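You operate a simulated robot arm through the tools that you are given. There is no shell and no other tool.

You run a simulated robot arm. Do the job below in one go: nothing can be reset, and whatever is moved stays where it is left.

JOB
Take the 50 mm spacer from the wide bench and leave it on the blue-rimmed plate. Put one of the filter cartridges from the oven side of the wide bench on the oil tray. Put the spring block from the steel table on the long cover. Put the steel cap on the steel table away on the narrow machine stand. Put the filter that says "fine" from the left end of the steel table on the vibrating table and the filter that says "WET" on the long bench right of the vacuum. Put the beam on the grey island bench away in the white beam tray. Lift the clear cover open. The order is free. Set down upright: filter cartridge, filter.

It is judged by the outcome, as a careful person would: the job done as asked, and still so three seconds after it is handed in. It fails if anything else is knocked over, pushed out of place, dropped, spilled or broken. Lids that push on must go on centred and level and be pressed home; caps that screw on are set level and turned clockwise until they are tight.

ROBOT AND FRAMES
A 6-joint arm with a four-finger gripper on a trunk, on a base that moves. Base frame: it is fixed to the floor where the robot stands at the start and does not move with it; the origin is under the middle of the robot, x ahead of it, y to its left, z up. Lengths are in m, angles in degrees, forces in N, time in s.
With the tool pointing down near the work surface it reaches from about 0.16 to 0.92 m from the robot's upright axis, wherever it stands. Its first joint turns from -166.0 to 166.0 degrees. Places, roughly: 50 mm spacer [-1, -1.75, 1]; beam [0.5, 3.25, 1]; blue-rimmed plate (17x13x2 cm) [-0.9, -1.7, 0.9]; clear cover [-1.1, -1.7, 0.9]; filter [1.75, 2, 1]; filter cartridge [-1, -2, 1]; long bench right of the vacuum [3.6, 0.3, 0.9]; long cover (33x9x1 cm) [1.1, 1.4, 0.8]; narrow machine stand [-2.5, 3, 0.9]; oil tray [-1.5, -2.5, 0.75]; spring block [1.25, 1.75, 0.75]; steel cap (7x7x3 cm) [0.8, 1.2, 0.8]; vibrating table [-2, 1.2, 1]; white beam tray (20x18 cm) [-2.94, 2.78, 0.86]. Payload 3.43 kg.
Tool frame: the origin (TCP) lies between the finger pads and is the grasp point; the fingertips stand 0.03 m ahead of it; z points along the fingers, y is the line along which they close. The gripper opens to 0.12 m; its body begins 0.085 m behind the TCP.
Orientation is that of the tool frame in the base frame, as a unit quaternion [x, y, z, w]. With the fingers straight down and closing along the base's y, the tool's x points along the base's -x, its y along +y and its z along -z.

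CONTROLS
- The arm moves only by the tool arm_command. Its argument "motion" is text: rows parted by semicolons, each of 7 numbers parted by spaces: the gripper command, from -1 (shut) to 1 (fully open), values between in proportion, then the shift along the tool's x, y, z in m, then the turn, a rotation vector about the tool's x, y, z in degrees. In form: gripper dx dy dz wx wy wz; .... A call has 1 to 20 rows; each row is the pose to reach, as a shift and turn from the pose commanded when the call began, along the tool's axes at that moment. Each row takes 0.2 s and may step no farther than 0.05 m and 8.6 degrees from the row before; otherwise, or with a gripper value out of range, the whole call is refused. Where a pose cannot be reached the arm comes as near as it can. A force on the tool above 40 N (or 10 N above the force at the start of the call, whichever is more), or a blocked arm, ends the call early, and 0.2 s more pass. Each finger travels about 0.1362 m/s and halts on what it meets, pressing with about 30 N; the grip force reading is that of the motor and also rises with nothing between the fingers. The clock runs only during rows and for 0.2 s after the last one: add rows that repeat a pose to give the fingers time. It gives the time, the measured TCP pose, the force on the tool (base axes), the opening and the grip force at its end, in the units of the frame above (readings bear some noise), with the torque about the TCP (base axes, N m) and any sound that the robot's microphone picked up.
- Cameras (640 x 400 px; columns grow to the right, rows downward): "scene" is now at [0.0726, 0.1853, 1.5295]; the picture's right is [-0.24, -0.97, 0.00], its down [-0.59, 0.15, -0.79] and it looks along [0.77, -0.19, -0.61] (base axes); focal length 253 px, centre (320, 200). "wrist" rides on the gripper at [0.071, -0.017, -0.121] in the tool frame; the picture's right is [0.23, 0.97, 0.00], its down [-0.81, 0.19, -0.55] and it looks along [-0.54, 0.13, 0.83] (tool axes); focal length 275 px, centre (320, 200). There is no depth. A picture from a camera that has moved, and an enlarged one, comes with that camera's place and axes in the base frame and with its lens. The place of the scene camera against the robot may be out by one fixed shift of up to 0.012 m in any direction.
- camera(camera): a new picture of that camera. The clock stands still meanwhile.
- raise_lower(by): moves the trunk up (or, below 0, down) by that many m; the arm and the scene camera ride with it, the base frame stays. It gives what a move gives, with no picture.
- roll_base(legs): drives the robot by 1 to 6 legs, each [ahead, left, turn to the left] in m, m and degrees, along the robot's own axes; the way and the turn of a leg run together, so that a leg with both is an arc; at most 1.5 m and 180 degrees a leg. The arm and the cameras ride along, it lands a little off, and it stops where it bumps. It gives what a move gives.
- turn_head(pan, tilt): turns the head with the scene camera to pan (to the left, within 120 degrees either way) and tilt (down, from -29 to 69), counted from straight ahead of the robot. It gives what a move gives.
- zoom(camera, box): a new picture of the part [left, top, right, bottom] of that camera's present view, enlarged. The clock stands still meanwhile.
- finish_job(): hands the job in; it is judged then, once.

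Nothing tells you exact positions but the pictures and the camera data. Unless the task says otherwise, let go and move clear before handing in.

The tools are called after ">>>" as name(argument=value, ...) on one line, values as JSON. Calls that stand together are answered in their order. arm_command: Moves the arm, as the interface text tells. Its arguments: {"type":"object","properties":{"motion":{"type":"string"}},"required":["motion"]} The other tools are called the same way: raise_lower (by) moves the trunk up or down; roll_base (legs) drives the base; turn_head (pan, tilt) turns the head that bears the scene camera; camera (camera) takes a picture; zoom (camera, box) takes an enlarged picture of a part of a camera's view; finish_job () hands the job in.

At the start:

```text
time: 0.0
position: [0.5417, -0.0815, 1.1601]
tcp_rot: [0.0, 1.0, 0.0, 0.0]
contact_force: [-0.6, -0.1, 0.1]
wrist_torque: [0.02, 0.02, 0.01]
width: 0.1199
grip_force: 0.1
trunk travel left (down, up): [-0.1, 0.44]
robot x, y, heading: [0.0011, 0.0023, -0.1]
head pan, tilt (commanded): [-12.6, 37.6]
```

scene: 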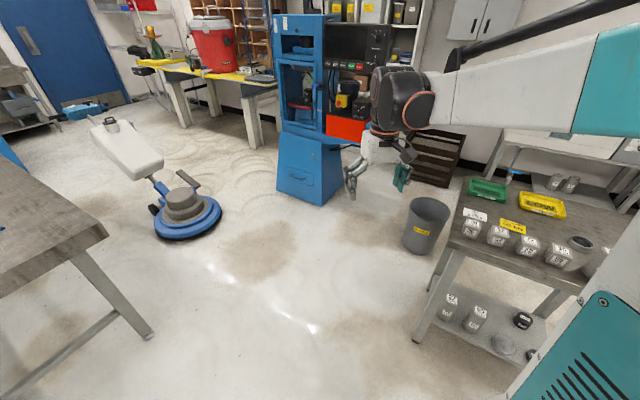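
wrist: 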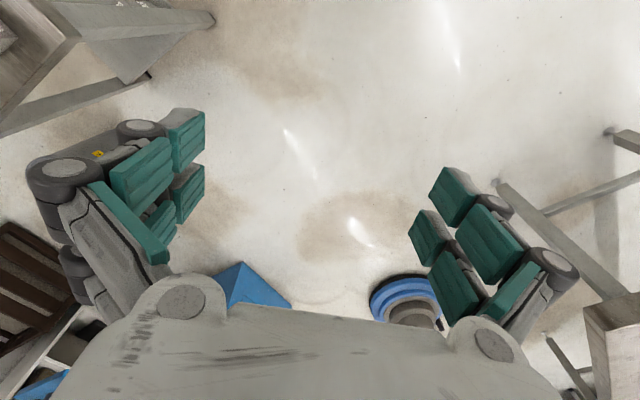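

I see a workshop with a floor polisher, a blue cabinet and benches. I'll look around with the head first to find everything.

>>> turn_head(pan=60, tilt=25)

>>> camera(camera="scene")

>>> turn_head(pan=118, tilt=25)

>>> camera(camera="scene")

>>> turn_head(pan=-60, tilt=25)

>>> camera(camera="scene")

>>> turn_head(pan=-118, tilt=25)

>>> camera(camera="scene")

>>> turn_head(pan=0, tilt=20)

>>> camera(camera="scene")

```text
time: 1.4
position: [0.542, -0.0806, 1.1598]
tcp_rot: [0.0, 1.0, -0.001, -0.001]
contact_force: [-0.3, -0.2, -0.1]
wrist_torque: [0.01, 0.0, 0.0]
width: 0.1199
grip_force: 0.0
trunk travel left (down, up): [-0.1, 0.44]
robot x, y, heading: [0.0021, -0.0008, -0.2]
head pan, tilt (commanded): [60.0, 25.0]
```

```text
taken
camera scene: at [0.0347, 0.2858, 1.5491], right [0.87, -0.5, 0.0], down [-0.21, -0.37, -0.91], along [0.45, 0.78, -0.42], focal length 253 px, centre (320, 200)
```

scene: 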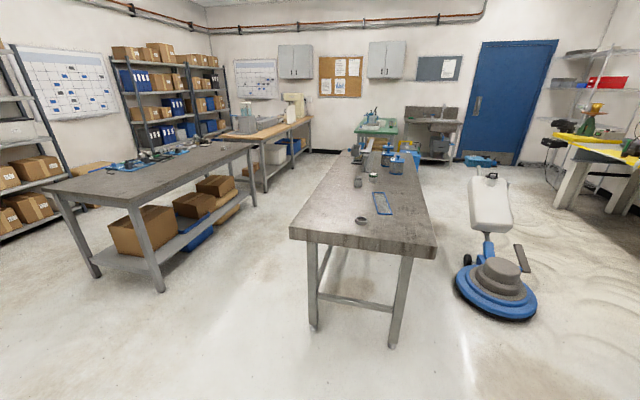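

```text
time: 2.7
position: [0.5417, -0.0822, 1.1603]
tcp_rot: [-0.001, 1.0, 0.0, 0.0]
contact_force: [0.2, 0.4, -0.3]
wrist_torque: [0.01, 0.03, 0.05]
width: 0.1203
grip_force: 0.0
trunk travel left (down, up): [-0.1, 0.44]
robot x, y, heading: [-0.0006, 0.0001, 0.1]
head pan, tilt (commanded): [118.0, 25.0]
```

```text
taken
camera scene: at [-0.0547, 0.2874, 1.5492], right [0.88, 0.47, 0.0], down [0.2, -0.37, -0.91], along [-0.42, 0.8, -0.42], focal length 253 px, centre (320, 200)
```

scene: 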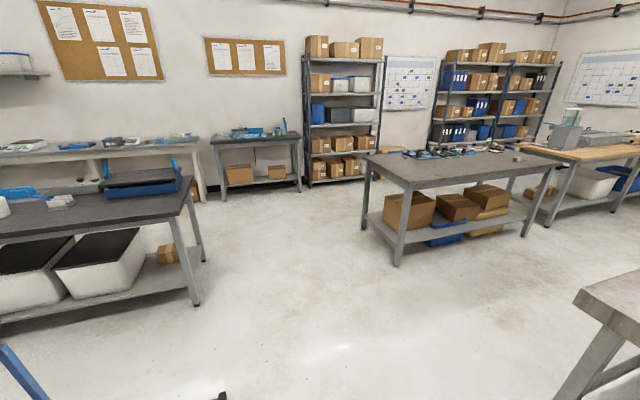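

```text
time: 5.4
position: [0.5413, -0.0833, 1.1599]
tcp_rot: [0.0, 1.0, 0.0, 0.0]
contact_force: [0.4, 0.0, 0.5]
wrist_torque: [-0.02, 0.03, -0.01]
width: 0.1197
grip_force: 0.0
trunk travel left (down, up): [-0.1, 0.44]
robot x, y, heading: [-0.0008, 0.0031, -0.2]
head pan, tilt (commanded): [-60.0, 25.0]
```

```text
taken
camera scene: at [0.0346, 0.1263, 1.5492], right [-0.87, -0.5, 0.0], down [-0.21, 0.37, -0.91], along [0.45, -0.78, -0.42], focal length 253 px, centre (320, 200)
```

scene: 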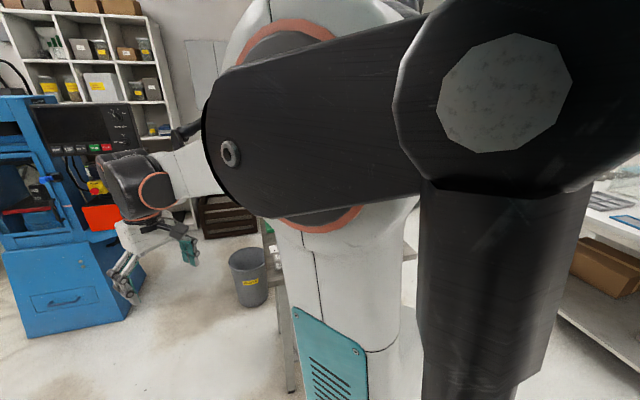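

```text
time: 6.7
position: [0.5402, -0.0823, 1.1609]
tcp_rot: [0.0, 1.0, 0.0, -0.001]
contact_force: [0.7, 0.3, 0.3]
wrist_torque: [0.0, 0.01, 0.03]
width: 0.12
grip_force: 0.0
trunk travel left (down, up): [-0.1, 0.44]
robot x, y, heading: [-0.0039, -0.0005, -0.1]
head pan, tilt (commanded): [-118.0, 25.0]
```

```text
taken
camera scene: at [-0.0547, 0.1246, 1.5492], right [-0.88, 0.47, 0.0], down [0.2, 0.37, -0.91], along [-0.42, -0.8, -0.42], focal length 253 px, centre (320, 200)
```

scene: 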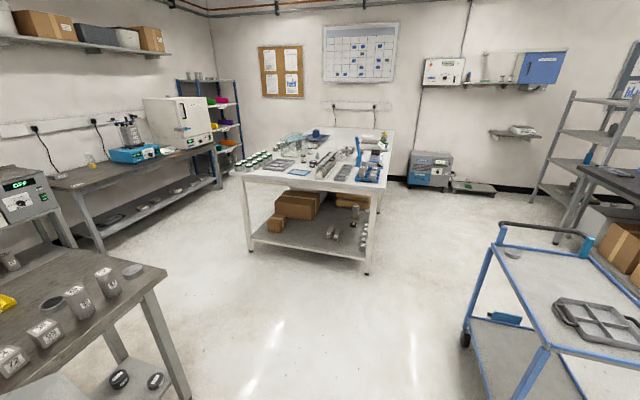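

```text
time: 8.6
position: [0.5406, -0.0832, 1.1597]
tcp_rot: [0.0, 1.0, 0.0, -0.001]
contact_force: [-0.7, -0.5, -0.1]
wrist_torque: [-0.01, 0.0, 0.0]
width: 0.1199
grip_force: 0.0
trunk travel left (down, up): [-0.1, 0.44]
robot x, y, heading: [-0.0008, 0.0001, 0.2]
head pan, tilt (commanded): [0.0, 20.0]
```

```text
taken
camera scene: at [0.0816, 0.206, 1.5572], right [0.0, -1.0, 0.0], down [-0.34, 0.0, -0.94], along [0.94, 0.0, -0.34], focal length 253 px, centre (320, 200)
```

scene: 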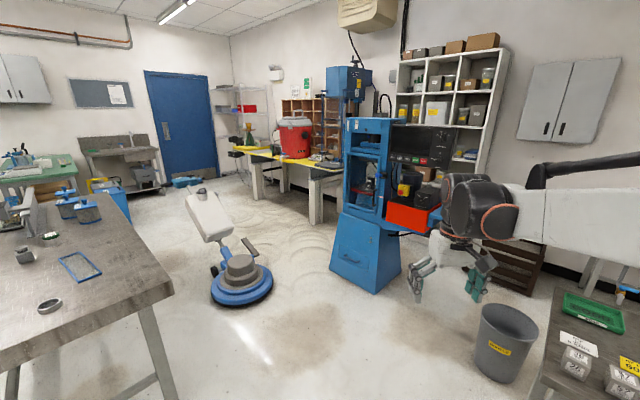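

The steel table is ahead-left, the wide white bench is behind-right and the vibrating table and stand are behind-left. I'll zoom into each for details.

>>> turn_head(pan=-118, tilt=25)

>>> zoom(camera="scene", box=[220, 110, 420, 235])

>>> zoom(camera="scene", box=[230, 120, 330, 182])

>>> zoom(camera="scene", box=[310, 125, 410, 188])

>>> zoom(camera="scene", box=[400, 100, 560, 200])

>>> turn_head(pan=45, tilt=25)

>>> zoom(camera="scene", box=[160, 90, 400, 240])

>>> turn_head(pan=118, tilt=25)

>>> zoom(camera="scene", box=[0, 100, 320, 300])

>>> zoom(camera="scene", box=[350, 110, 590, 260])

```text
time: 10.6
position: [0.5409, -0.0823, 1.1608]
tcp_rot: [-0.001, 1.0, 0.0, 0.001]
contact_force: [1.2, -0.2, 0.2]
wrist_torque: [0.0, 0.01, -0.01]
width: 0.1201
grip_force: 0.1
trunk travel left (down, up): [-0.1, 0.44]
robot x, y, heading: [-0.0003, 0.0014, -0.0]
head pan, tilt (commanded): [-118.0, 25.0]
```

```text
3.20 times, centred on (320, 172) of scene
camera zoom: at [-0.0547, 0.1247, 1.5492], right [-0.88, 0.47, 0.0], down [0.2, 0.37, -0.91], along [-0.43, -0.8, -0.42], focal length 809 px, centre (320, 288)
```

zoom: 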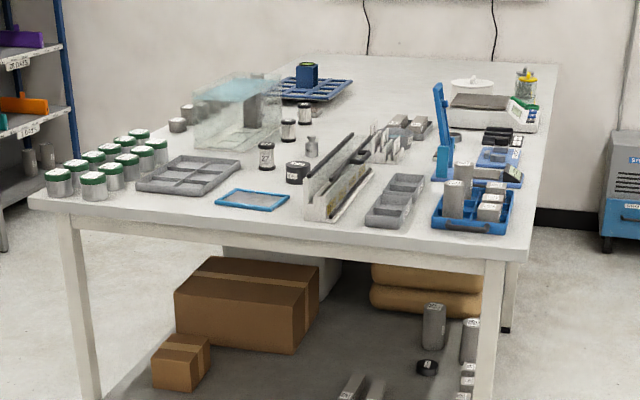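

```text
6.40 times, centred on (280, 151) of scene
camera zoom: at [-0.0547, 0.1247, 1.5492], right [-0.88, 0.47, 0.0], down [0.2, 0.37, -0.91], along [-0.43, -0.8, -0.42], focal length 1617 px, centre (576, 514)
```

zoom: 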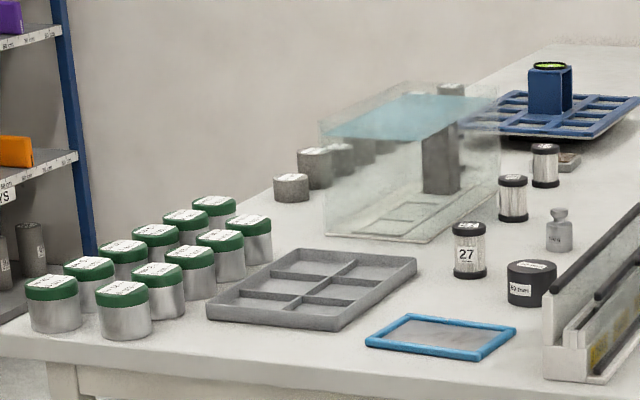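

```text
6.35 times, centred on (360, 156) of scene
camera zoom: at [-0.0547, 0.1247, 1.5492], right [-0.88, 0.47, 0.0], down [0.2, 0.37, -0.91], along [-0.43, -0.8, -0.42], focal length 1604 px, centre (66, 476)
```

zoom: 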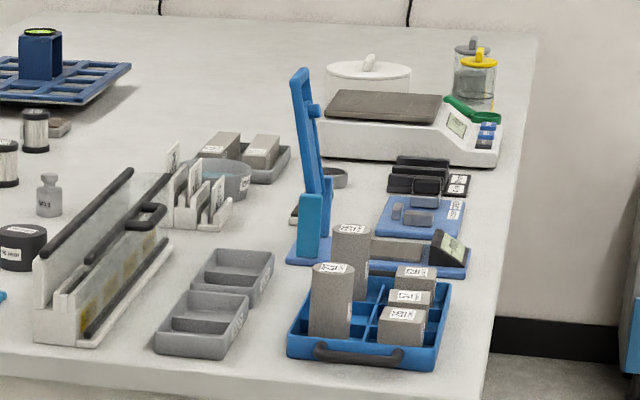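

```text
4.00 times, centred on (480, 150) of scene
camera zoom: at [-0.0547, 0.1247, 1.5492], right [-0.88, 0.47, 0.0], down [0.2, 0.37, -0.91], along [-0.43, -0.8, -0.42], focal length 1011 px, centre (-320, 400)
```

zoom: 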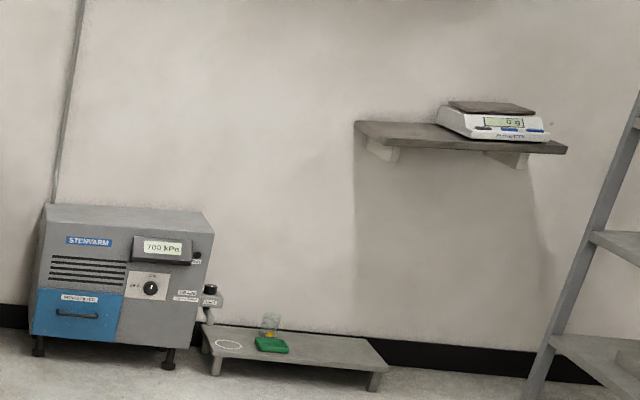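

```text
time: 13.1
position: [0.54, -0.0835, 1.1601]
tcp_rot: [0.0, 1.0, 0.0, 0.0]
contact_force: [-0.3, 0.4, 0.2]
wrist_torque: [-0.01, 0.01, 0.0]
width: 0.12
grip_force: 0.1
trunk travel left (down, up): [-0.1, 0.44]
robot x, y, heading: [0.0021, 0.0004, 0.2]
head pan, tilt (commanded): [45.0, 25.0]
```

```text
2.67 times, centred on (280, 165) of scene
camera zoom: at [0.0537, 0.2712, 1.5491], right [0.71, -0.71, 0.0], down [-0.3, -0.3, -0.91], along [0.64, 0.64, -0.42], focal length 674 px, centre (427, 293)
```

zoom: 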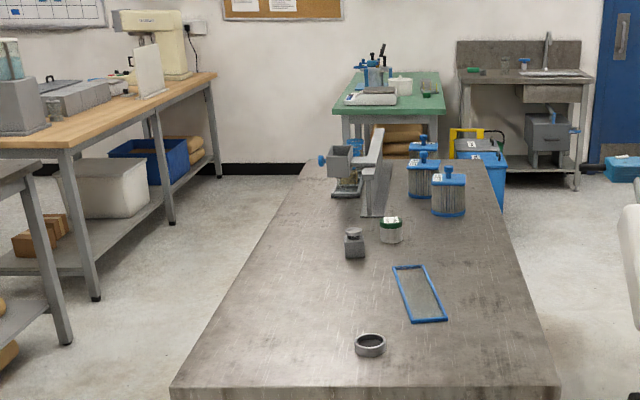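

```text
time: 14.5
position: [0.5413, -0.0819, 1.1596]
tcp_rot: [-0.001, 1.0, -0.001, 0.001]
contact_force: [-0.3, 0.3, -0.1]
wrist_torque: [0.03, 0.01, -0.04]
width: 0.1199
grip_force: 0.0
trunk travel left (down, up): [-0.1, 0.44]
robot x, y, heading: [-0.0004, 0.0001, -0.1]
head pan, tilt (commanded): [118.0, 25.0]
```

```text
2.00 times, centred on (160, 200) of scene
camera zoom: at [-0.0547, 0.2874, 1.5492], right [0.88, 0.47, 0.0], down [0.2, -0.37, -0.91], along [-0.42, 0.8, -0.42], focal length 505 px, centre (640, 200)
```

zoom: 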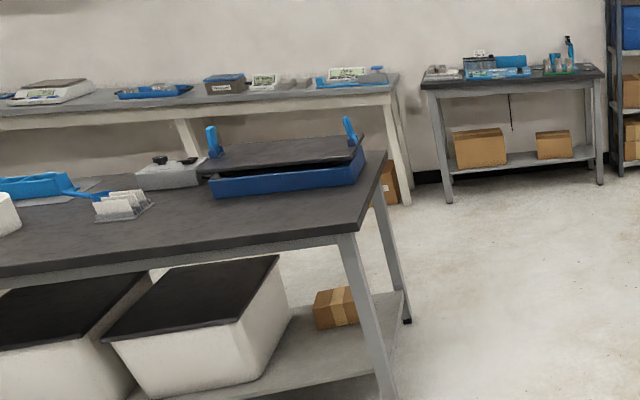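

```text
2.67 times, centred on (470, 185) of scene
camera zoom: at [-0.0547, 0.2874, 1.5492], right [0.88, 0.47, 0.0], down [0.2, -0.37, -0.91], along [-0.42, 0.8, -0.42], focal length 674 px, centre (-80, 240)
```

zoom: 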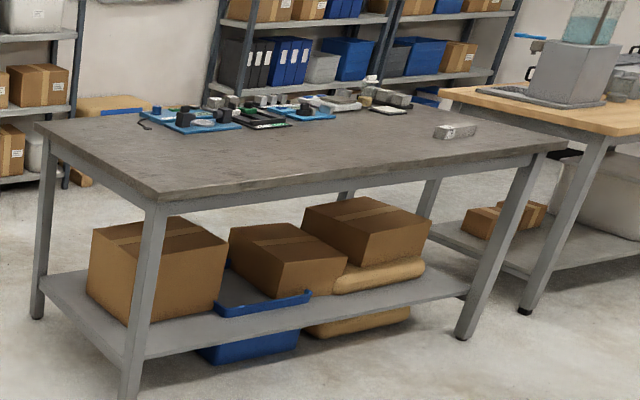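

The filters, spring block, long cover and steel cap are on the table turned 45° ahead-left, and the grey island bench runs parallel to it. I'll drive into the aisle between the two.

>>> roll_base(legs=[[0, 1.5, 0], [0, 0.03, 45]])

>>> turn_head(pan=-20, tilt=35)

>>> camera(camera="scene")

>>> turn_head(pan=40, tilt=35)

>>> camera(camera="scene")

```text
time: 23.9
position: [0.4422, 1.8262, 1.1611]
tcp_rot: [-0.376, 0.927, 0.0, 0.0]
contact_force: [0.0, -0.5, -0.8]
wrist_torque: [0.01, 0.0, 0.0]
width: 0.12
grip_force: 0.1
trunk travel left (down, up): [-0.1, 0.44]
robot x, y, heading: [0.0009, 1.5052, 44.2]
head pan, tilt (commanded): [118.0, 25.0]
```

```text
time: 26.1
position: [0.4423, 1.8274, 1.1602]
tcp_rot: [-0.377, 0.926, 0.0, 0.0]
contact_force: [0.0, -0.4, 0.0]
wrist_torque: [-0.01, 0.0, 0.0]
width: 0.1202
grip_force: 0.0
trunk travel left (down, up): [-0.1, 0.44]
robot x, y, heading: [-0.0036, 1.5037, 43.9]
head pan, tilt (commanded): [-20.0, 35.0]
```

```text
taken
camera scene: at [-0.0679, 1.6797, 1.5334], right [0.41, -0.91, 0.0], down [-0.52, -0.24, -0.82], along [0.75, 0.34, -0.57], focal length 253 px, centre (320, 200)
```

scene: 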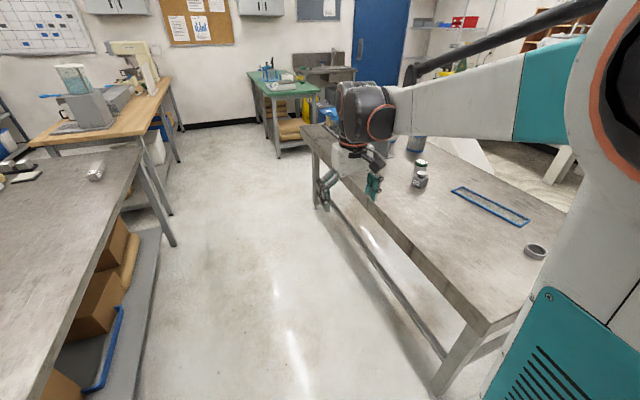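

```text
time: 27.4
position: [0.4428, 1.8274, 1.1598]
tcp_rot: [-0.377, 0.926, 0.0, 0.0]
contact_force: [0.1, -0.1, 0.6]
wrist_torque: [-0.01, 0.02, 0.01]
width: 0.1201
grip_force: 0.1
trunk travel left (down, up): [-0.1, 0.44]
robot x, y, heading: [-0.0059, 1.5056, 44.0]
head pan, tilt (commanded): [40.0, 35.0]
```

```text
taken
camera scene: at [-0.1393, 1.7312, 1.5334], right [0.99, -0.1, 0.0], down [-0.06, -0.57, -0.82], along [0.08, 0.81, -0.57], focal length 253 px, centre (320, 200)
```

scene: 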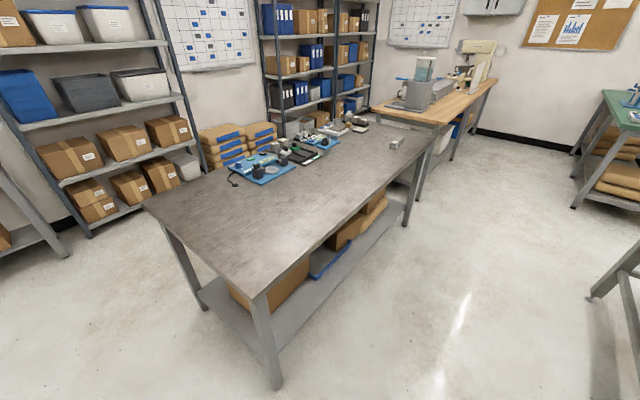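

The aisle is clear. I'll drive further in, next to the spring block.

>>> roll_base(legs=[[1.05, 0.04, 1]])

>>> turn_head(pan=-70, tilt=40)

>>> camera(camera="scene")

>>> turn_head(pan=-30, tilt=35)

>>> camera(camera="scene")

>>> camera(camera="wrist")

```text
time: 32.8
position: [1.1299, 2.6164, 1.1607]
tcp_rot: [-0.398, 0.917, -0.001, 0.0]
contact_force: [0.7, 0.0, -0.9]
wrist_torque: [0.0, 0.0, 0.02]
width: 0.1201
grip_force: 0.1
trunk travel left (down, up): [-0.1, 0.44]
robot x, y, heading: [0.6988, 2.2762, 46.9]
head pan, tilt (commanded): [40.0, 35.0]
```

```text
time: 34.7
position: [1.1308, 2.6169, 1.1616]
tcp_rot: [-0.397, 0.918, -0.001, 0.0]
contact_force: [0.1, 1.0, -0.8]
wrist_torque: [0.02, 0.03, 0.0]
width: 0.1199
grip_force: 0.1
trunk travel left (down, up): [-0.1, 0.44]
robot x, y, heading: [0.6982, 2.2772, 46.8]
head pan, tilt (commanded): [-70.0, 40.0]
```

```text
taken
camera scene: at [0.6186, 2.4564, 1.5295], right [0.57, -0.82, 0.0], down [-0.5, -0.35, -0.79], along [0.65, 0.46, -0.61], focal length 253 px, centre (320, 200)
```

scene: 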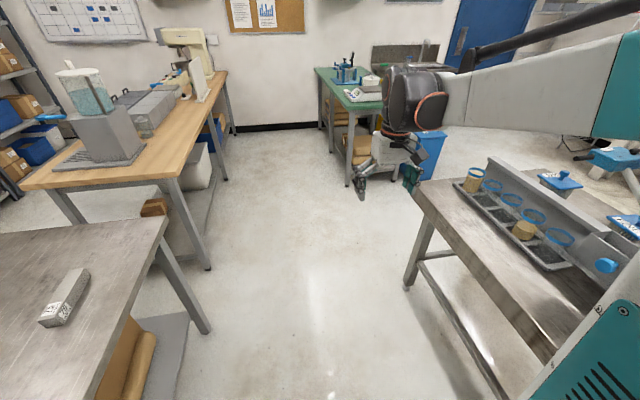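

```text
time: 35.8
position: [1.1289, 2.6169, 1.1607]
tcp_rot: [-0.397, 0.918, 0.0, 0.0]
contact_force: [0.2, -0.5, 0.2]
wrist_torque: [0.02, 0.0, -0.01]
width: 0.1201
grip_force: 0.1
trunk travel left (down, up): [-0.1, 0.44]
robot x, y, heading: [0.6985, 2.2775, 46.7]
head pan, tilt (commanded): [-30.0, 35.0]
```

```text
taken
camera scene: at [0.6186, 2.4565, 1.5297], right [0.58, -0.82, 0.0], down [-0.5, -0.35, -0.79], along [0.65, 0.46, -0.61], focal length 253 px, centre (320, 200)
```

scene: 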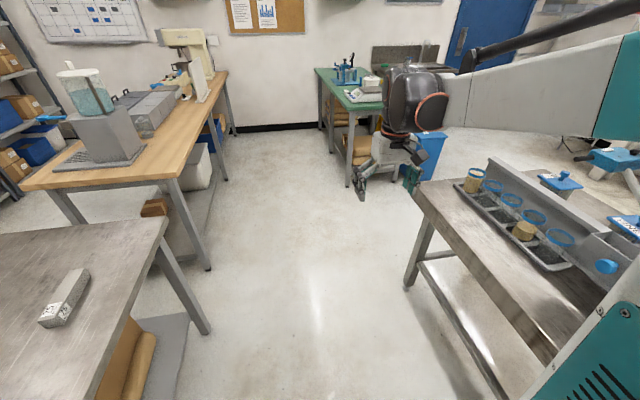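

```text
taken
camera wrist: at [1.0929, 2.5545, 1.2807], right [-0.87, 0.5, 0.0], down [0.42, 0.72, 0.55], along [0.28, 0.48, -0.83], focal length 275 px, centre (320, 200)
```

wrist: 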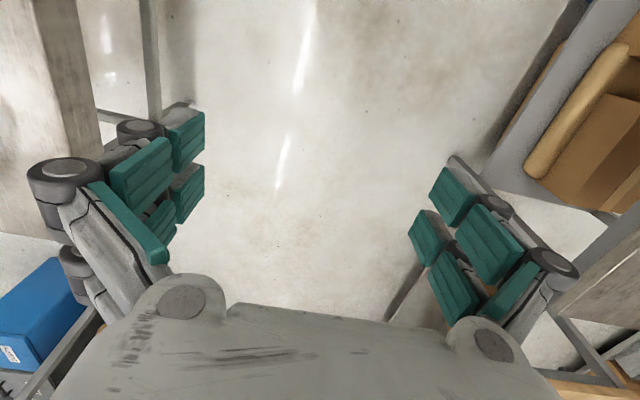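

The head seems to have gone back to its starting angle, so I'll take another picture to check.

>>> camera(camera="scene")

>>> turn_head(pan=-60, tilt=40)

>>> camera(camera="scene")

```text
taken
camera scene: at [0.6186, 2.4565, 1.5297], right [0.58, -0.82, 0.0], down [-0.5, -0.35, -0.79], along [0.65, 0.46, -0.61], focal length 253 px, centre (320, 200)
```

scene: 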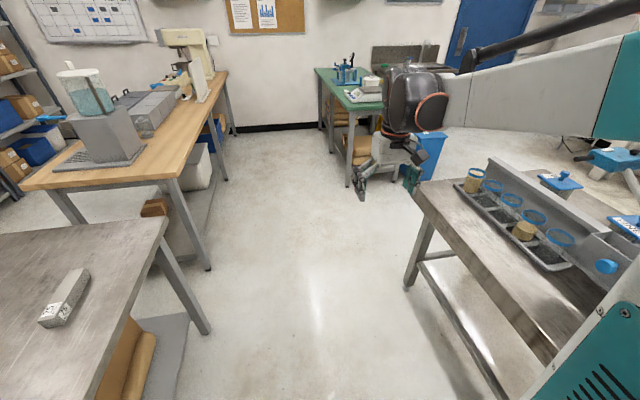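

```text
time: 36.7
position: [1.1276, 2.6153, 1.1596]
tcp_rot: [-0.397, 0.918, 0.0, 0.0]
contact_force: [0.0, -0.5, 0.2]
wrist_torque: [0.01, 0.02, 0.02]
width: 0.1199
grip_force: 0.1
trunk travel left (down, up): [-0.1, 0.44]
robot x, y, heading: [0.7015, 2.2761, 46.7]
head pan, tilt (commanded): [-60.0, 40.0]
```

```text
taken
camera scene: at [0.6186, 2.4566, 1.5297], right [0.58, -0.82, 0.0], down [-0.5, -0.35, -0.79], along [0.65, 0.46, -0.61], focal length 253 px, centre (320, 200)
```

scene: 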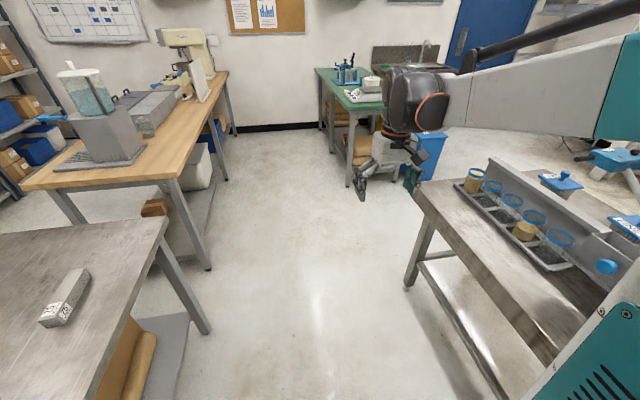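

The head isn't following commands any more. I'll test other angles.

>>> turn_head(pan=40, tilt=20)

>>> camera(camera="scene")

```text
time: 38.5
position: [1.13, 2.6164, 1.161]
tcp_rot: [-0.397, 0.918, 0.001, 0.0]
contact_force: [-0.1, 0.2, 0.2]
wrist_torque: [0.02, 0.02, -0.01]
width: 0.1199
grip_force: 0.1
trunk travel left (down, up): [-0.1, 0.44]
robot x, y, heading: [0.6967, 2.2772, 46.9]
head pan, tilt (commanded): [40.0, 20.0]
```

```text
taken
camera scene: at [0.553, 2.4996, 1.5572], right [1.0, -0.06, 0.0], down [-0.02, -0.34, -0.94], along [0.05, 0.94, -0.34], focal length 253 px, centre (320, 200)
```

scene: 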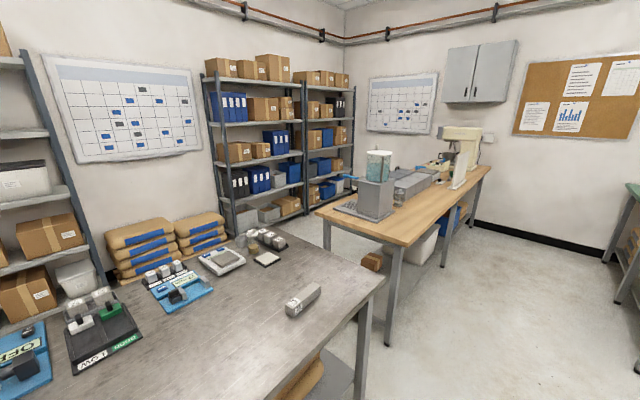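

Panning left works, so I'll try panning right with less tilt.

>>> turn_head(pan=-70, tilt=25)

>>> camera(camera="scene")

>>> turn_head(pan=-110, tilt=45)

>>> camera(camera="scene")

```text
time: 40.4
position: [1.1295, 2.616, 1.1597]
tcp_rot: [-0.398, 0.917, 0.0, -0.001]
contact_force: [0.5, -0.4, 0.2]
wrist_torque: [-0.05, 0.04, -0.03]
width: 0.12
grip_force: 0.2
trunk travel left (down, up): [-0.1, 0.44]
robot x, y, heading: [0.6993, 2.279, 46.6]
head pan, tilt (commanded): [-70.0, 25.0]
```

```text
taken
camera scene: at [0.6325, 2.3704, 1.5492], right [-0.39, -0.92, 0.0], down [-0.39, 0.17, -0.91], along [0.83, -0.36, -0.42], focal length 253 px, centre (320, 200)
```

scene: 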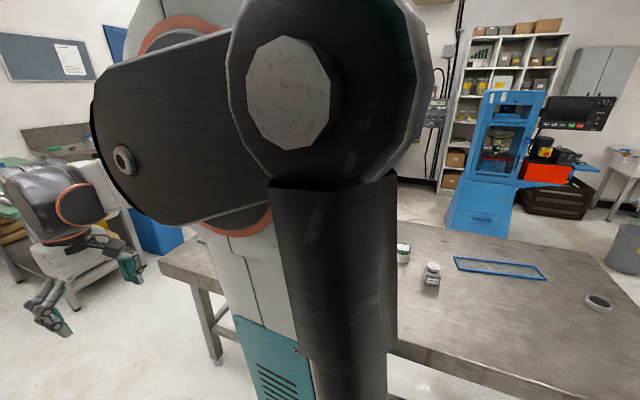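

```text
time: 41.4
position: [1.1304, 2.6168, 1.1604]
tcp_rot: [-0.397, 0.918, -0.001, 0.0]
contact_force: [0.2, -0.5, -0.3]
wrist_torque: [0.02, -0.02, 0.0]
width: 0.1199
grip_force: 0.1
trunk travel left (down, up): [-0.1, 0.44]
robot x, y, heading: [0.6986, 2.2806, 46.8]
head pan, tilt (commanded): [-110.0, 45.0]
```

```text
taken
camera scene: at [0.5923, 2.3352, 1.5239], right [-0.85, -0.53, 0.0], down [-0.35, 0.56, -0.75], along [0.4, -0.64, -0.66], focal length 253 px, centre (320, 200)
```

scene: 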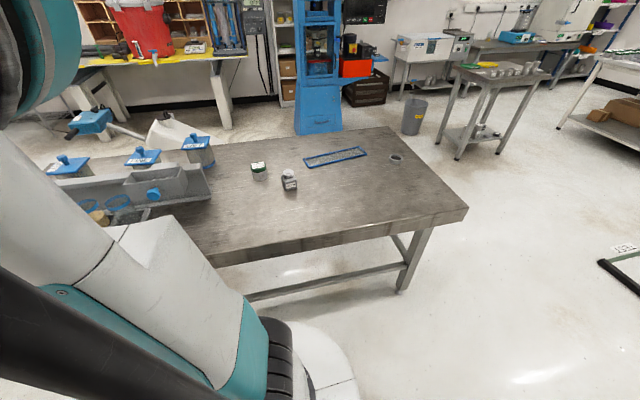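

Now I have a useful view: spring block, green-lidded jar, long cover and steel cap on the steel table, and three blue-topped filters at its left end. I'll zoom in.

>>> zoom(camera="scene", box=[240, 120, 420, 230])

>>> zoom(camera="scene", box=[40, 110, 240, 235])

>>> zoom(camera="scene", box=[250, 155, 310, 195])

```text
3.56 times, centred on (330, 175) of scene
camera zoom: at [0.5923, 2.3352, 1.5239], right [-0.85, -0.53, 0.0], down [-0.35, 0.56, -0.75], along [0.4, -0.64, -0.66], focal length 898 px, centre (284, 289)
```

zoom: 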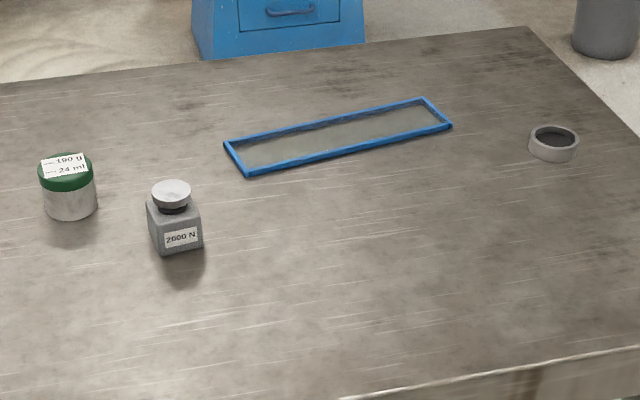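

```text
3.20 times, centred on (140, 172) of scene
camera zoom: at [0.5923, 2.3352, 1.5239], right [-0.85, -0.53, 0.0], down [-0.35, 0.56, -0.75], along [0.4, -0.64, -0.66], focal length 809 px, centre (896, 288)
```

zoom: 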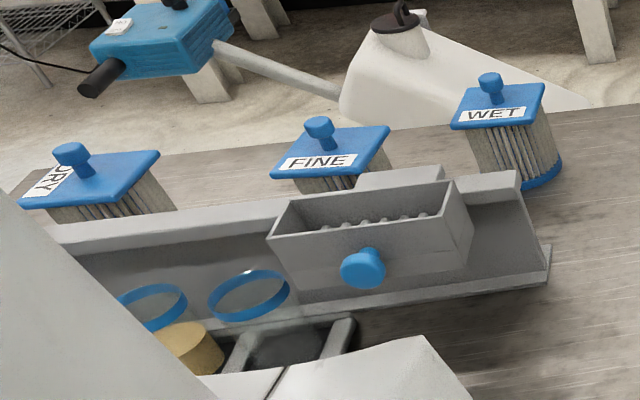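

```text
10.00 times, centred on (280, 175) of scene
camera zoom: at [0.5923, 2.3352, 1.5239], right [-0.85, -0.53, 0.0], down [-0.35, 0.56, -0.75], along [0.4, -0.64, -0.66], focal length 2527 px, centre (720, 450)
```

zoom: 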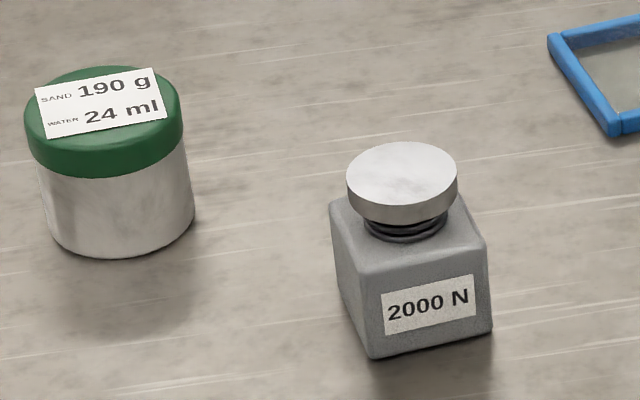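

The steel table top is at z ≈ 0.84, with the spring block near (1.16, 1.68) and the long cover centred near (1.11, 1.36). I'll back up slightly and turn to face the table.

>>> roll_base(legs=[[-0.3, -0.06, 0], [0, 0, -90]])

>>> camera(camera="scene")

>>> camera(camera="wrist")

```text
time: 47.4
position: [0.8615, 1.5777, 1.1585]
tcp_rot: [0.381, 0.924, 0.0, 0.0]
contact_force: [1.4, -0.7, -1.1]
wrist_torque: [-0.01, 0.01, 0.03]
width: 0.1201
grip_force: 0.1
trunk travel left (down, up): [-0.1, 0.44]
robot x, y, heading: [0.5338, 2.0179, -44.9]
head pan, tilt (commanded): [-110.0, 45.0]
```

```text
taken
camera scene: at [0.5988, 2.1369, 1.5248], right [-0.5, 0.87, 0.0], down [0.57, 0.33, -0.76], along [-0.66, -0.38, -0.65], focal length 253 px, centre (320, 200)
```

scene: 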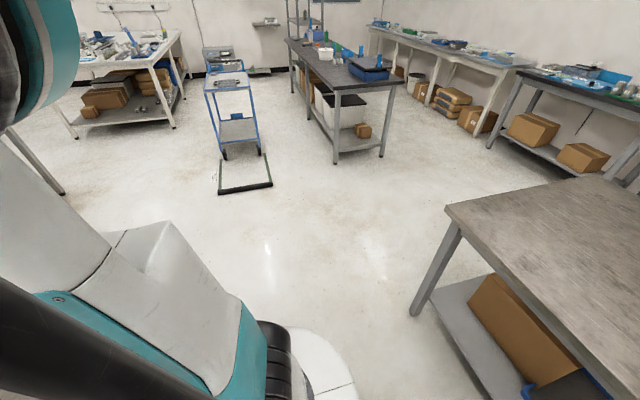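

```text
taken
camera wrist: at [0.7994, 1.6171, 1.2807], right [0.52, 0.85, 0.0], down [0.71, -0.44, 0.55], along [0.47, -0.29, -0.83], focal length 275 px, centre (320, 200)
```

wrist: 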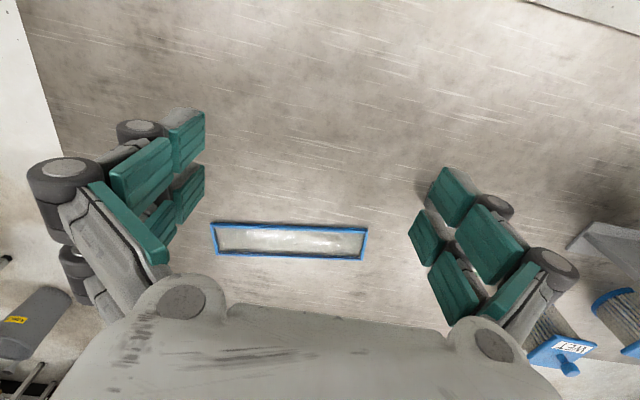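

The robot now faces the table and the long cover shows under the wrist. I'll point the head at the workspace.

>>> turn_head(pan=10, tilt=35)

>>> camera(camera="scene")

```text
time: 49.4
position: [0.8619, 1.5761, 1.1597]
tcp_rot: [0.382, 0.924, 0.001, 0.0]
contact_force: [0.7, 0.3, 0.5]
wrist_torque: [0.03, 0.01, 0.0]
width: 0.1201
grip_force: 0.2
trunk travel left (down, up): [-0.1, 0.44]
robot x, y, heading: [0.5381, 2.018, -44.9]
head pan, tilt (commanded): [10.0, 35.0]
```

```text
taken
camera scene: at [0.7201, 2.1053, 1.5335], right [-0.84, -0.55, 0.0], down [-0.31, 0.48, -0.82], along [0.45, -0.69, -0.57], focal length 253 px, centre (320, 200)
```

scene: 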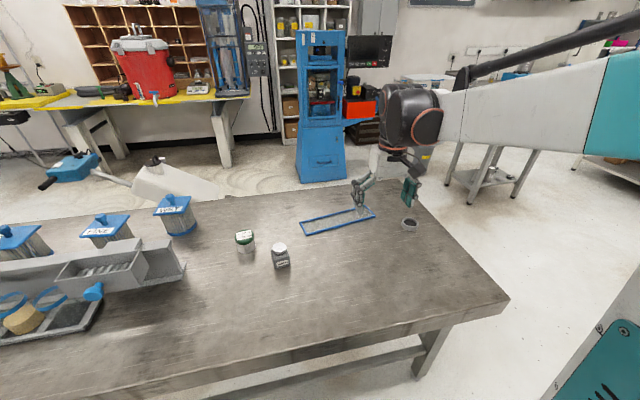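

The view is good. I'll move the arm left so the wrist camera can see the spring block.

>>> arm_command(motion="1 0 0.045 0 0 0 0; 1 0 0.09 0 0 0 0; 1 -0.01 0.135 0 0 0 0; 1 -0.02 0.18 0 0 0 0; 1 -0.03 0.225 0 0 0 0; 1 -0.035 0.26 0 0 0 0; 1 -0.035 0.26 0 0 0 0")

>>> camera(camera="wrist")

```text
time: 51.0
position: [1.0699, 1.7361, 1.1598]
tcp_rot: [0.381, 0.925, 0.0, 0.0]
contact_force: [0.9, -0.6, -0.7]
wrist_torque: [0.0, 0.04, 0.05]
width: 0.1199
grip_force: 0.0
trunk travel left (down, up): [-0.1, 0.44]
robot x, y, heading: [0.5371, 2.0178, -44.8]
head pan, tilt (commanded): [10.0, 35.0]
```

```text
taken
camera wrist: at [1.0073, 1.7764, 1.2809], right [0.52, 0.85, 0.0], down [0.71, -0.44, 0.55], along [0.47, -0.29, -0.83], focal length 275 px, centre (320, 200)
```

wrist: 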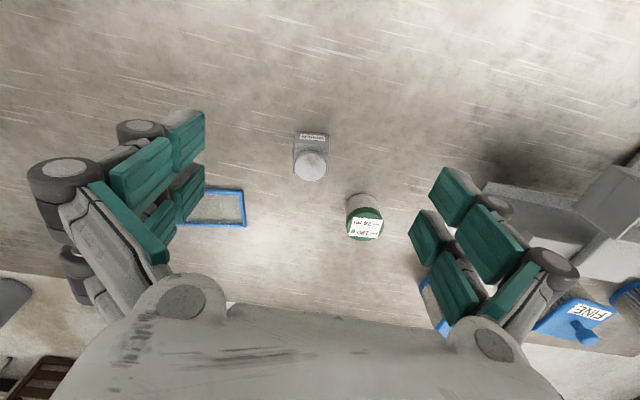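

The spring block appears near the image centre. I'll zoom in to find its yaw.

>>> zoom(camera="wrist", box=[260, 120, 360, 200])

```text
5.00 times, centred on (310, 160) of wrist
camera zoom: at [1.0073, 1.7764, 1.2809], right [0.52, 0.85, 0.0], down [0.71, -0.44, 0.55], along [0.47, -0.29, -0.83], focal length 1376 px, centre (370, 400)
```

zoom: 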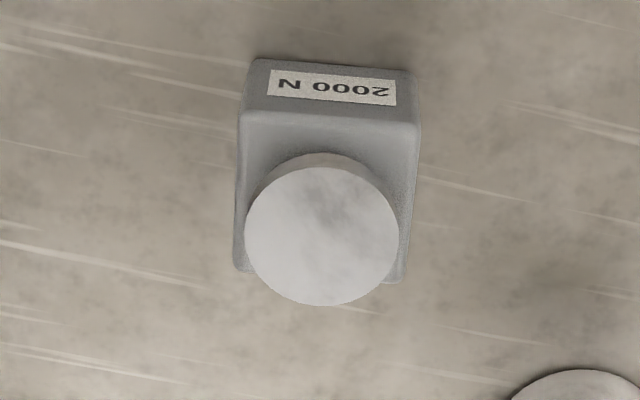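

The block is about 54 mm wide, centred near (1.158, 1.668), with faces at about 55°. I'll line the gripper up above it and go partway down.

>>> arm_command(motion="1 -0.04 0.005 0 0 0 -5; 1 -0.08 0.01 0 0 0 -10; 1 -0.111 0.013 0 0 0 -10; 1 -0.111 0.013 0.05 0 0 -10; 1 -0.111 0.013 0.1 0 0 -10; 1 -0.111 0.013 0.14 0 0 -10; 1 -0.111 0.013 0.14 0 0 -10")

>>> camera(camera="wrist")

>>> camera(camera="scene")

```text
time: 52.6
position: [1.1557, 1.6659, 1.0207]
tcp_rot: [0.299, 0.954, 0.001, 0.0]
contact_force: [0.3, 0.0, -0.3]
wrist_torque: [0.0, 0.03, -0.02]
width: 0.1199
grip_force: 0.0
trunk travel left (down, up): [-0.1, 0.44]
robot x, y, heading: [0.5392, 2.0168, -44.9]
head pan, tilt (commanded): [10.0, 35.0]
```

```text
taken
camera wrist: at [1.0883, 1.6945, 1.1406], right [0.37, 0.93, 0.0], down [0.78, -0.31, 0.55], along [0.51, -0.2, -0.83], focal length 275 px, centre (320, 200)
```

wrist: 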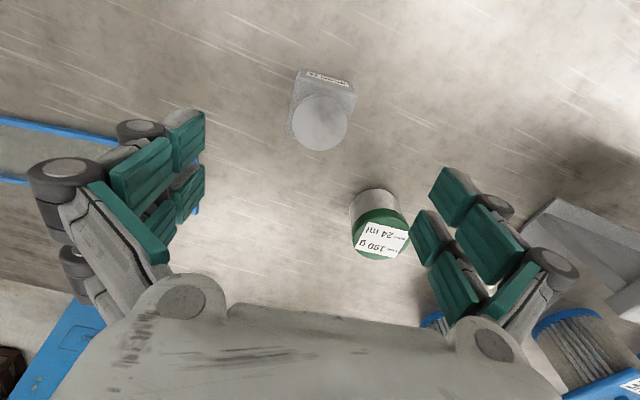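

```text
taken
camera scene: at [0.7447, 2.1286, 1.5334], right [-0.57, -0.82, 0.0], down [-0.47, 0.33, -0.82], along [0.67, -0.47, -0.57], focal length 253 px, centre (320, 200)
```

scene: 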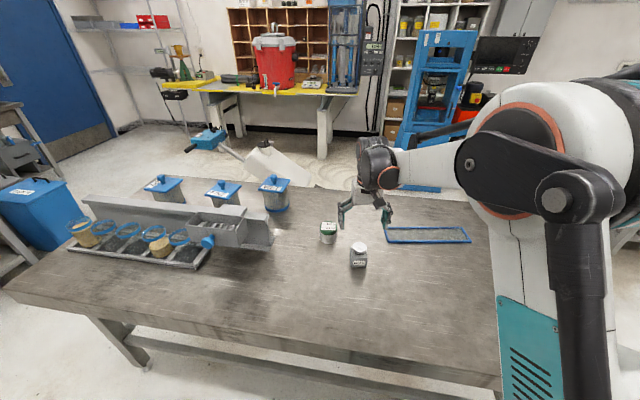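

The gripper is aligned and TCP is within about 2 mm of the block centre. I'll narrow the opening, descend and grip the body.

>>> arm_command(motion="0.6 -0.001 0.002 0.04 0 0 0; 0.6 -0.001 0.002 0.08 0 0 0; 0.6 -0.001 0.002 0.115 0 0 0; 0.6 -0.001 0.002 0.142 0 0 0; 0.6 -0.001 0.002 0.142 0 0 0")

>>> camera(camera="wrist")

```text
time: 53.8
position: [1.1595, 1.6678, 0.8786]
tcp_rot: [0.3, 0.954, 0.0, -0.001]
contact_force: [-0.8, 0.0, -0.7]
wrist_torque: [0.01, 0.02, -0.03]
width: 0.0962
grip_force: 0.0
trunk travel left (down, up): [-0.1, 0.44]
robot x, y, heading: [0.538, 2.0203, -45.0]
head pan, tilt (commanded): [10.0, 35.0]
```

```text
taken
camera wrist: at [1.0916, 1.6967, 0.9991], right [0.37, 0.93, 0.0], down [0.78, -0.31, 0.55], along [0.51, -0.2, -0.83], focal length 275 px, centre (320, 200)
```

wrist: 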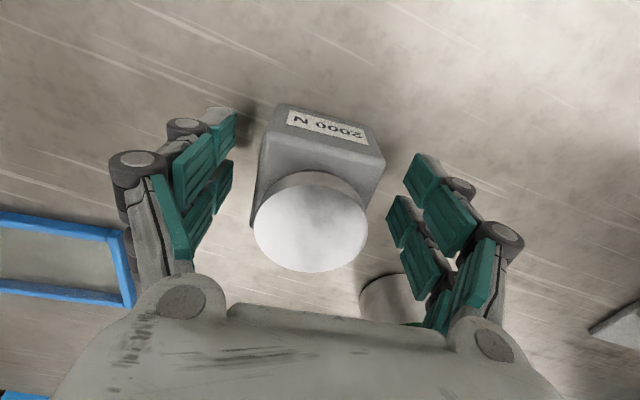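

The block sits between the fingers. Closing now.

>>> arm_command(motion="0.1 0 0 0 0 0 0; -1 0 0 0 0 0 0; -1 0 0 0 0 0 0; -1 0 0 0 0 0 0")

>>> camera(camera="wrist")

```text
time: 54.8
position: [1.1591, 1.6683, 0.8794]
tcp_rot: [0.3, 0.954, 0.001, 0.0]
contact_force: [-0.1, -2.7, 2.9]
wrist_torque: [-0.37, 0.16, 0.07]
width: 0.0556
grip_force: 30.1
trunk travel left (down, up): [-0.1, 0.44]
robot x, y, heading: [0.5378, 2.0159, -44.6]
head pan, tilt (commanded): [10.0, 35.0]
```

```text
taken
camera wrist: at [1.0912, 1.6966, 0.9998], right [0.37, 0.93, 0.0], down [0.77, -0.31, 0.55], along [0.51, -0.2, -0.83], focal length 275 px, centre (320, 200)
```

wrist: 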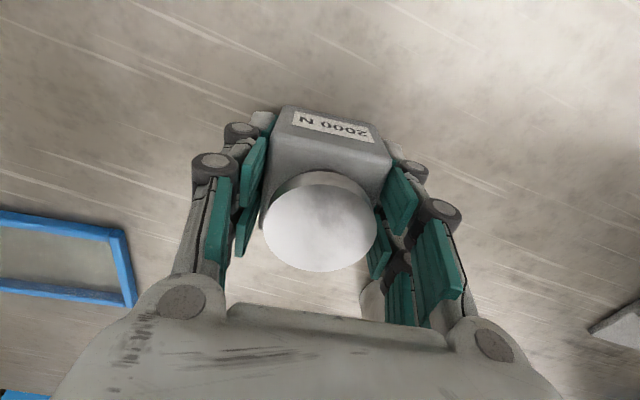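

The block is gripped at 55.6 mm. I'll lift it and carry it over the long cover.

>>> arm_command(motion="-1 0 0 -0.04 0 0 0; -1 0 0 -0.09 0 0 0; -1 -0.02 -0.04 -0.1 0 0 0; -1 -0.04 -0.08 -0.1 0 0 0; -1 -0.06 -0.125 -0.1 0 0 0; -1 -0.08 -0.17 -0.1 0 0 0; -1 -0.1 -0.21 -0.1 0 0 0; -1 -0.12 -0.25 -0.1 0 0 0; -1 -0.131 -0.285 -0.1 0 0 0; -1 -0.131 -0.285 -0.1 0 0 0")

>>> camera(camera="wrist")

>>> camera(camera="scene")

```text
time: 57.0
position: [1.1048, 1.3582, 0.9806]
tcp_rot: [0.3, 0.954, 0.0, 0.0]
contact_force: [-0.4, -0.2, -7.3]
wrist_torque: [-0.02, -0.02, 0.03]
width: 0.0559
grip_force: 29.9
trunk travel left (down, up): [-0.1, 0.44]
robot x, y, heading: [0.5355, 2.018, -45.1]
head pan, tilt (commanded): [10.0, 35.0]
```

```text
taken
camera wrist: at [1.0361, 1.387, 1.1002], right [0.37, 0.93, 0.0], down [0.78, -0.31, 0.55], along [0.51, -0.2, -0.83], focal length 275 px, centre (320, 200)
```

wrist: 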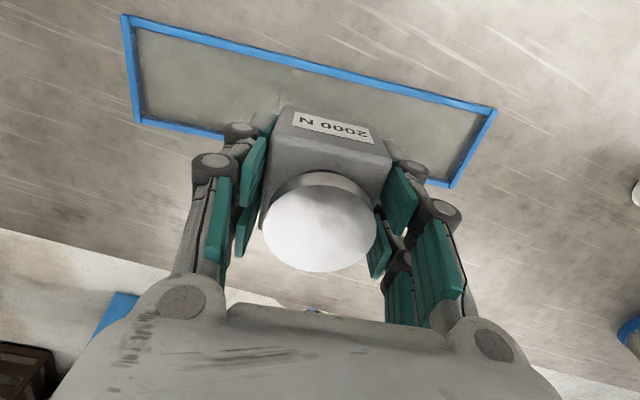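

```text
taken
camera scene: at [0.7447, 2.1277, 1.5334], right [-0.57, -0.82, 0.0], down [-0.47, 0.33, -0.82], along [0.67, -0.47, -0.57], focal length 253 px, centre (320, 200)
```

scene: 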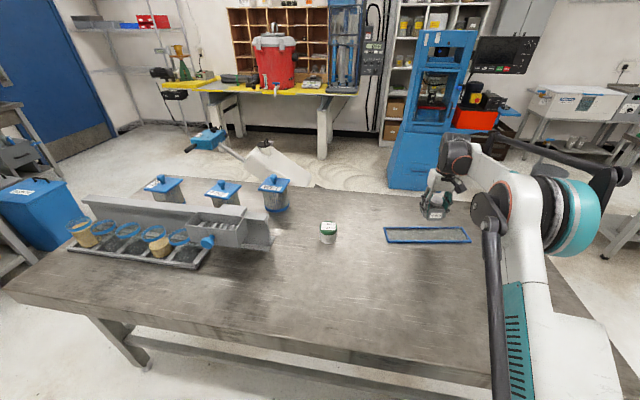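

The block is over the cover. I'll correct by a few millimetres and lower it gently.

>>> arm_command(motion="-1 0.003 -0.004 0.04 0 0 0; -1 0.003 -0.004 0.075 0 0 0; -1 0.003 -0.004 0.085 0 0 0; -1 0.003 -0.004 0.088 0 0 0; -1 0.003 -0.004 0.088 0 0 0")

>>> arm_command(motion="-1 0 0 0.002 0 0 0; -1 0 0 0.002 0 0 0")

```text
time: 58.2
position: [1.0991, 1.3564, 0.8897]
tcp_rot: [0.299, 0.954, 0.0, 0.0]
contact_force: [-0.2, -0.3, -6.5]
wrist_torque: [0.0, 0.02, 0.0]
width: 0.0556
grip_force: 30.1
trunk travel left (down, up): [-0.1, 0.44]
robot x, y, heading: [0.5353, 2.0165, -44.8]
head pan, tilt (commanded): [10.0, 35.0]
```

```text
time: 58.8
position: [1.0999, 1.3579, 0.8889]
tcp_rot: [0.299, 0.954, 0.0, 0.001]
contact_force: [3.3, -4.1, 7.6]
wrist_torque: [-0.2, 0.1, 0.04]
width: 0.0559
grip_force: 30.3
trunk travel left (down, up): [-0.1, 0.44]
robot x, y, heading: [0.5364, 2.0145, -45.0]
head pan, tilt (commanded): [10.0, 35.0]
```

Contact is felt at the expected height, about 10 mm above the table. Releasing and backing up.

>>> arm_command(motion="-1 0 0 -0.001 0 0 0; 0.2 0 0 -0.001 0 0 0; 0.5 0 0 -0.001 0 0 0; 0.5 0 0 -0.05 0 0 0; 0.5 0 0 -0.1 0 0 0; 0.5 0.04 0 -0.13 0 0 0; 0.5 0.08 0 -0.15 0 0 0; 0.5 0.08 0 -0.15 0 0 0")

>>> camera(camera="wrist")

```text
time: 60.6
position: [1.0337, 1.4051, 1.0375]
tcp_rot: [0.3, 0.954, 0.0, 0.0]
contact_force: [-0.8, 0.2, 0.7]
wrist_torque: [-0.02, -0.02, 0.03]
width: 0.0899
grip_force: 0.0
trunk travel left (down, up): [-0.1, 0.44]
robot x, y, heading: [0.539, 2.0186, -44.9]
head pan, tilt (commanded): [10.0, 35.0]
```

```text
taken
camera wrist: at [0.9656, 1.4346, 1.1579], right [0.37, 0.93, 0.0], down [0.77, -0.31, 0.55], along [0.51, -0.2, -0.83], focal length 275 px, centre (320, 200)
```

wrist: 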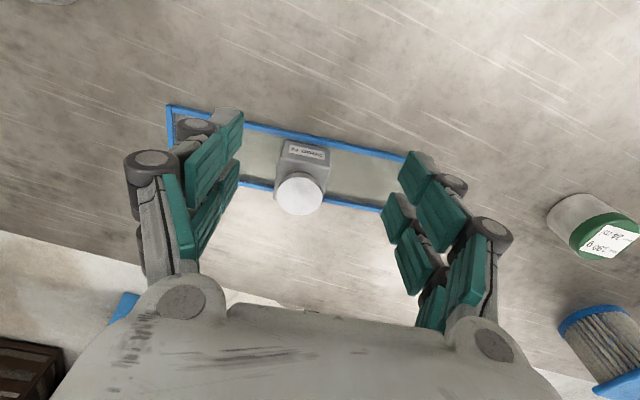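

The spring block rests on the long cover. Next is the steel cap, so I'll move the wrist to view it.

>>> arm_command(motion="0.5 0.02 -0.035 -0.02 0 0 0; 0.5 0.045 -0.07 -0.02 0 0 0; 0.7 0.07 -0.11 -0.02 0 0 0; 0.7 0.09 -0.15 -0.02 0 0 0; 0.7 0.11 -0.19 -0.02 0 0 0; 0.7 0.135 -0.225 -0.02 0 0 0; 0.7 0.156 -0.254 -0.02 0 0 0; 0.7 0.156 -0.254 -0.02 0 0 0")

>>> camera(camera="wrist")

```text
time: 62.4
position: [0.7604, 1.2842, 1.0562]
tcp_rot: [0.3, 0.954, 0.001, -0.001]
contact_force: [-0.3, 0.4, -0.1]
wrist_torque: [-0.04, 0.02, 0.02]
width: 0.1023
grip_force: 0.0
trunk travel left (down, up): [-0.1, 0.44]
robot x, y, heading: [0.5355, 2.0143, -44.9]
head pan, tilt (commanded): [10.0, 35.0]
```

```text
taken
camera wrist: at [0.693, 1.3122, 1.1776], right [0.37, 0.93, 0.0], down [0.77, -0.31, 0.55], along [0.51, -0.2, -0.83], focal length 275 px, centre (320, 200)
```

wrist: 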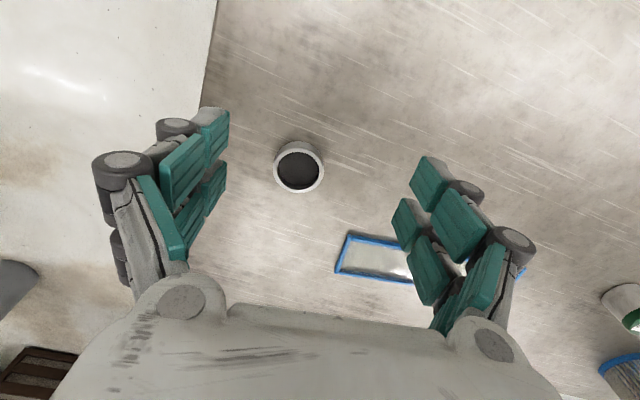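

The steel cap lies open side up near (0.830, 1.230). I'll position over it and descend.

>>> arm_command(motion="1 -0.045 -0.002 0 0 0 0; 1 -0.088 -0.004 0 0 0 0; 1 -0.088 -0.004 0.045 0 0 0; 1 -0.088 -0.004 0.09 0 0 0; 1 -0.088 -0.004 0.09 0 0 0")

>>> camera(camera="wrist")

```text
time: 63.6
position: [0.8295, 1.2293, 0.9669]
tcp_rot: [0.299, 0.954, 0.0, 0.0]
contact_force: [0.1, 0.6, 0.4]
wrist_torque: [0.0, 0.03, -0.02]
width: 0.1201
grip_force: 0.1
trunk travel left (down, up): [-0.1, 0.44]
robot x, y, heading: [0.5395, 2.0177, -44.9]
head pan, tilt (commanded): [10.0, 35.0]
```

```text
taken
camera wrist: at [0.7613, 1.2589, 1.088], right [0.37, 0.93, 0.0], down [0.78, -0.31, 0.55], along [0.51, -0.2, -0.83], focal length 275 px, centre (320, 200)
```

wrist: 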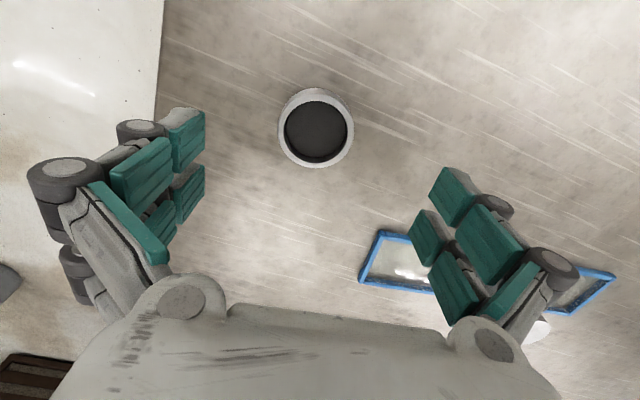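

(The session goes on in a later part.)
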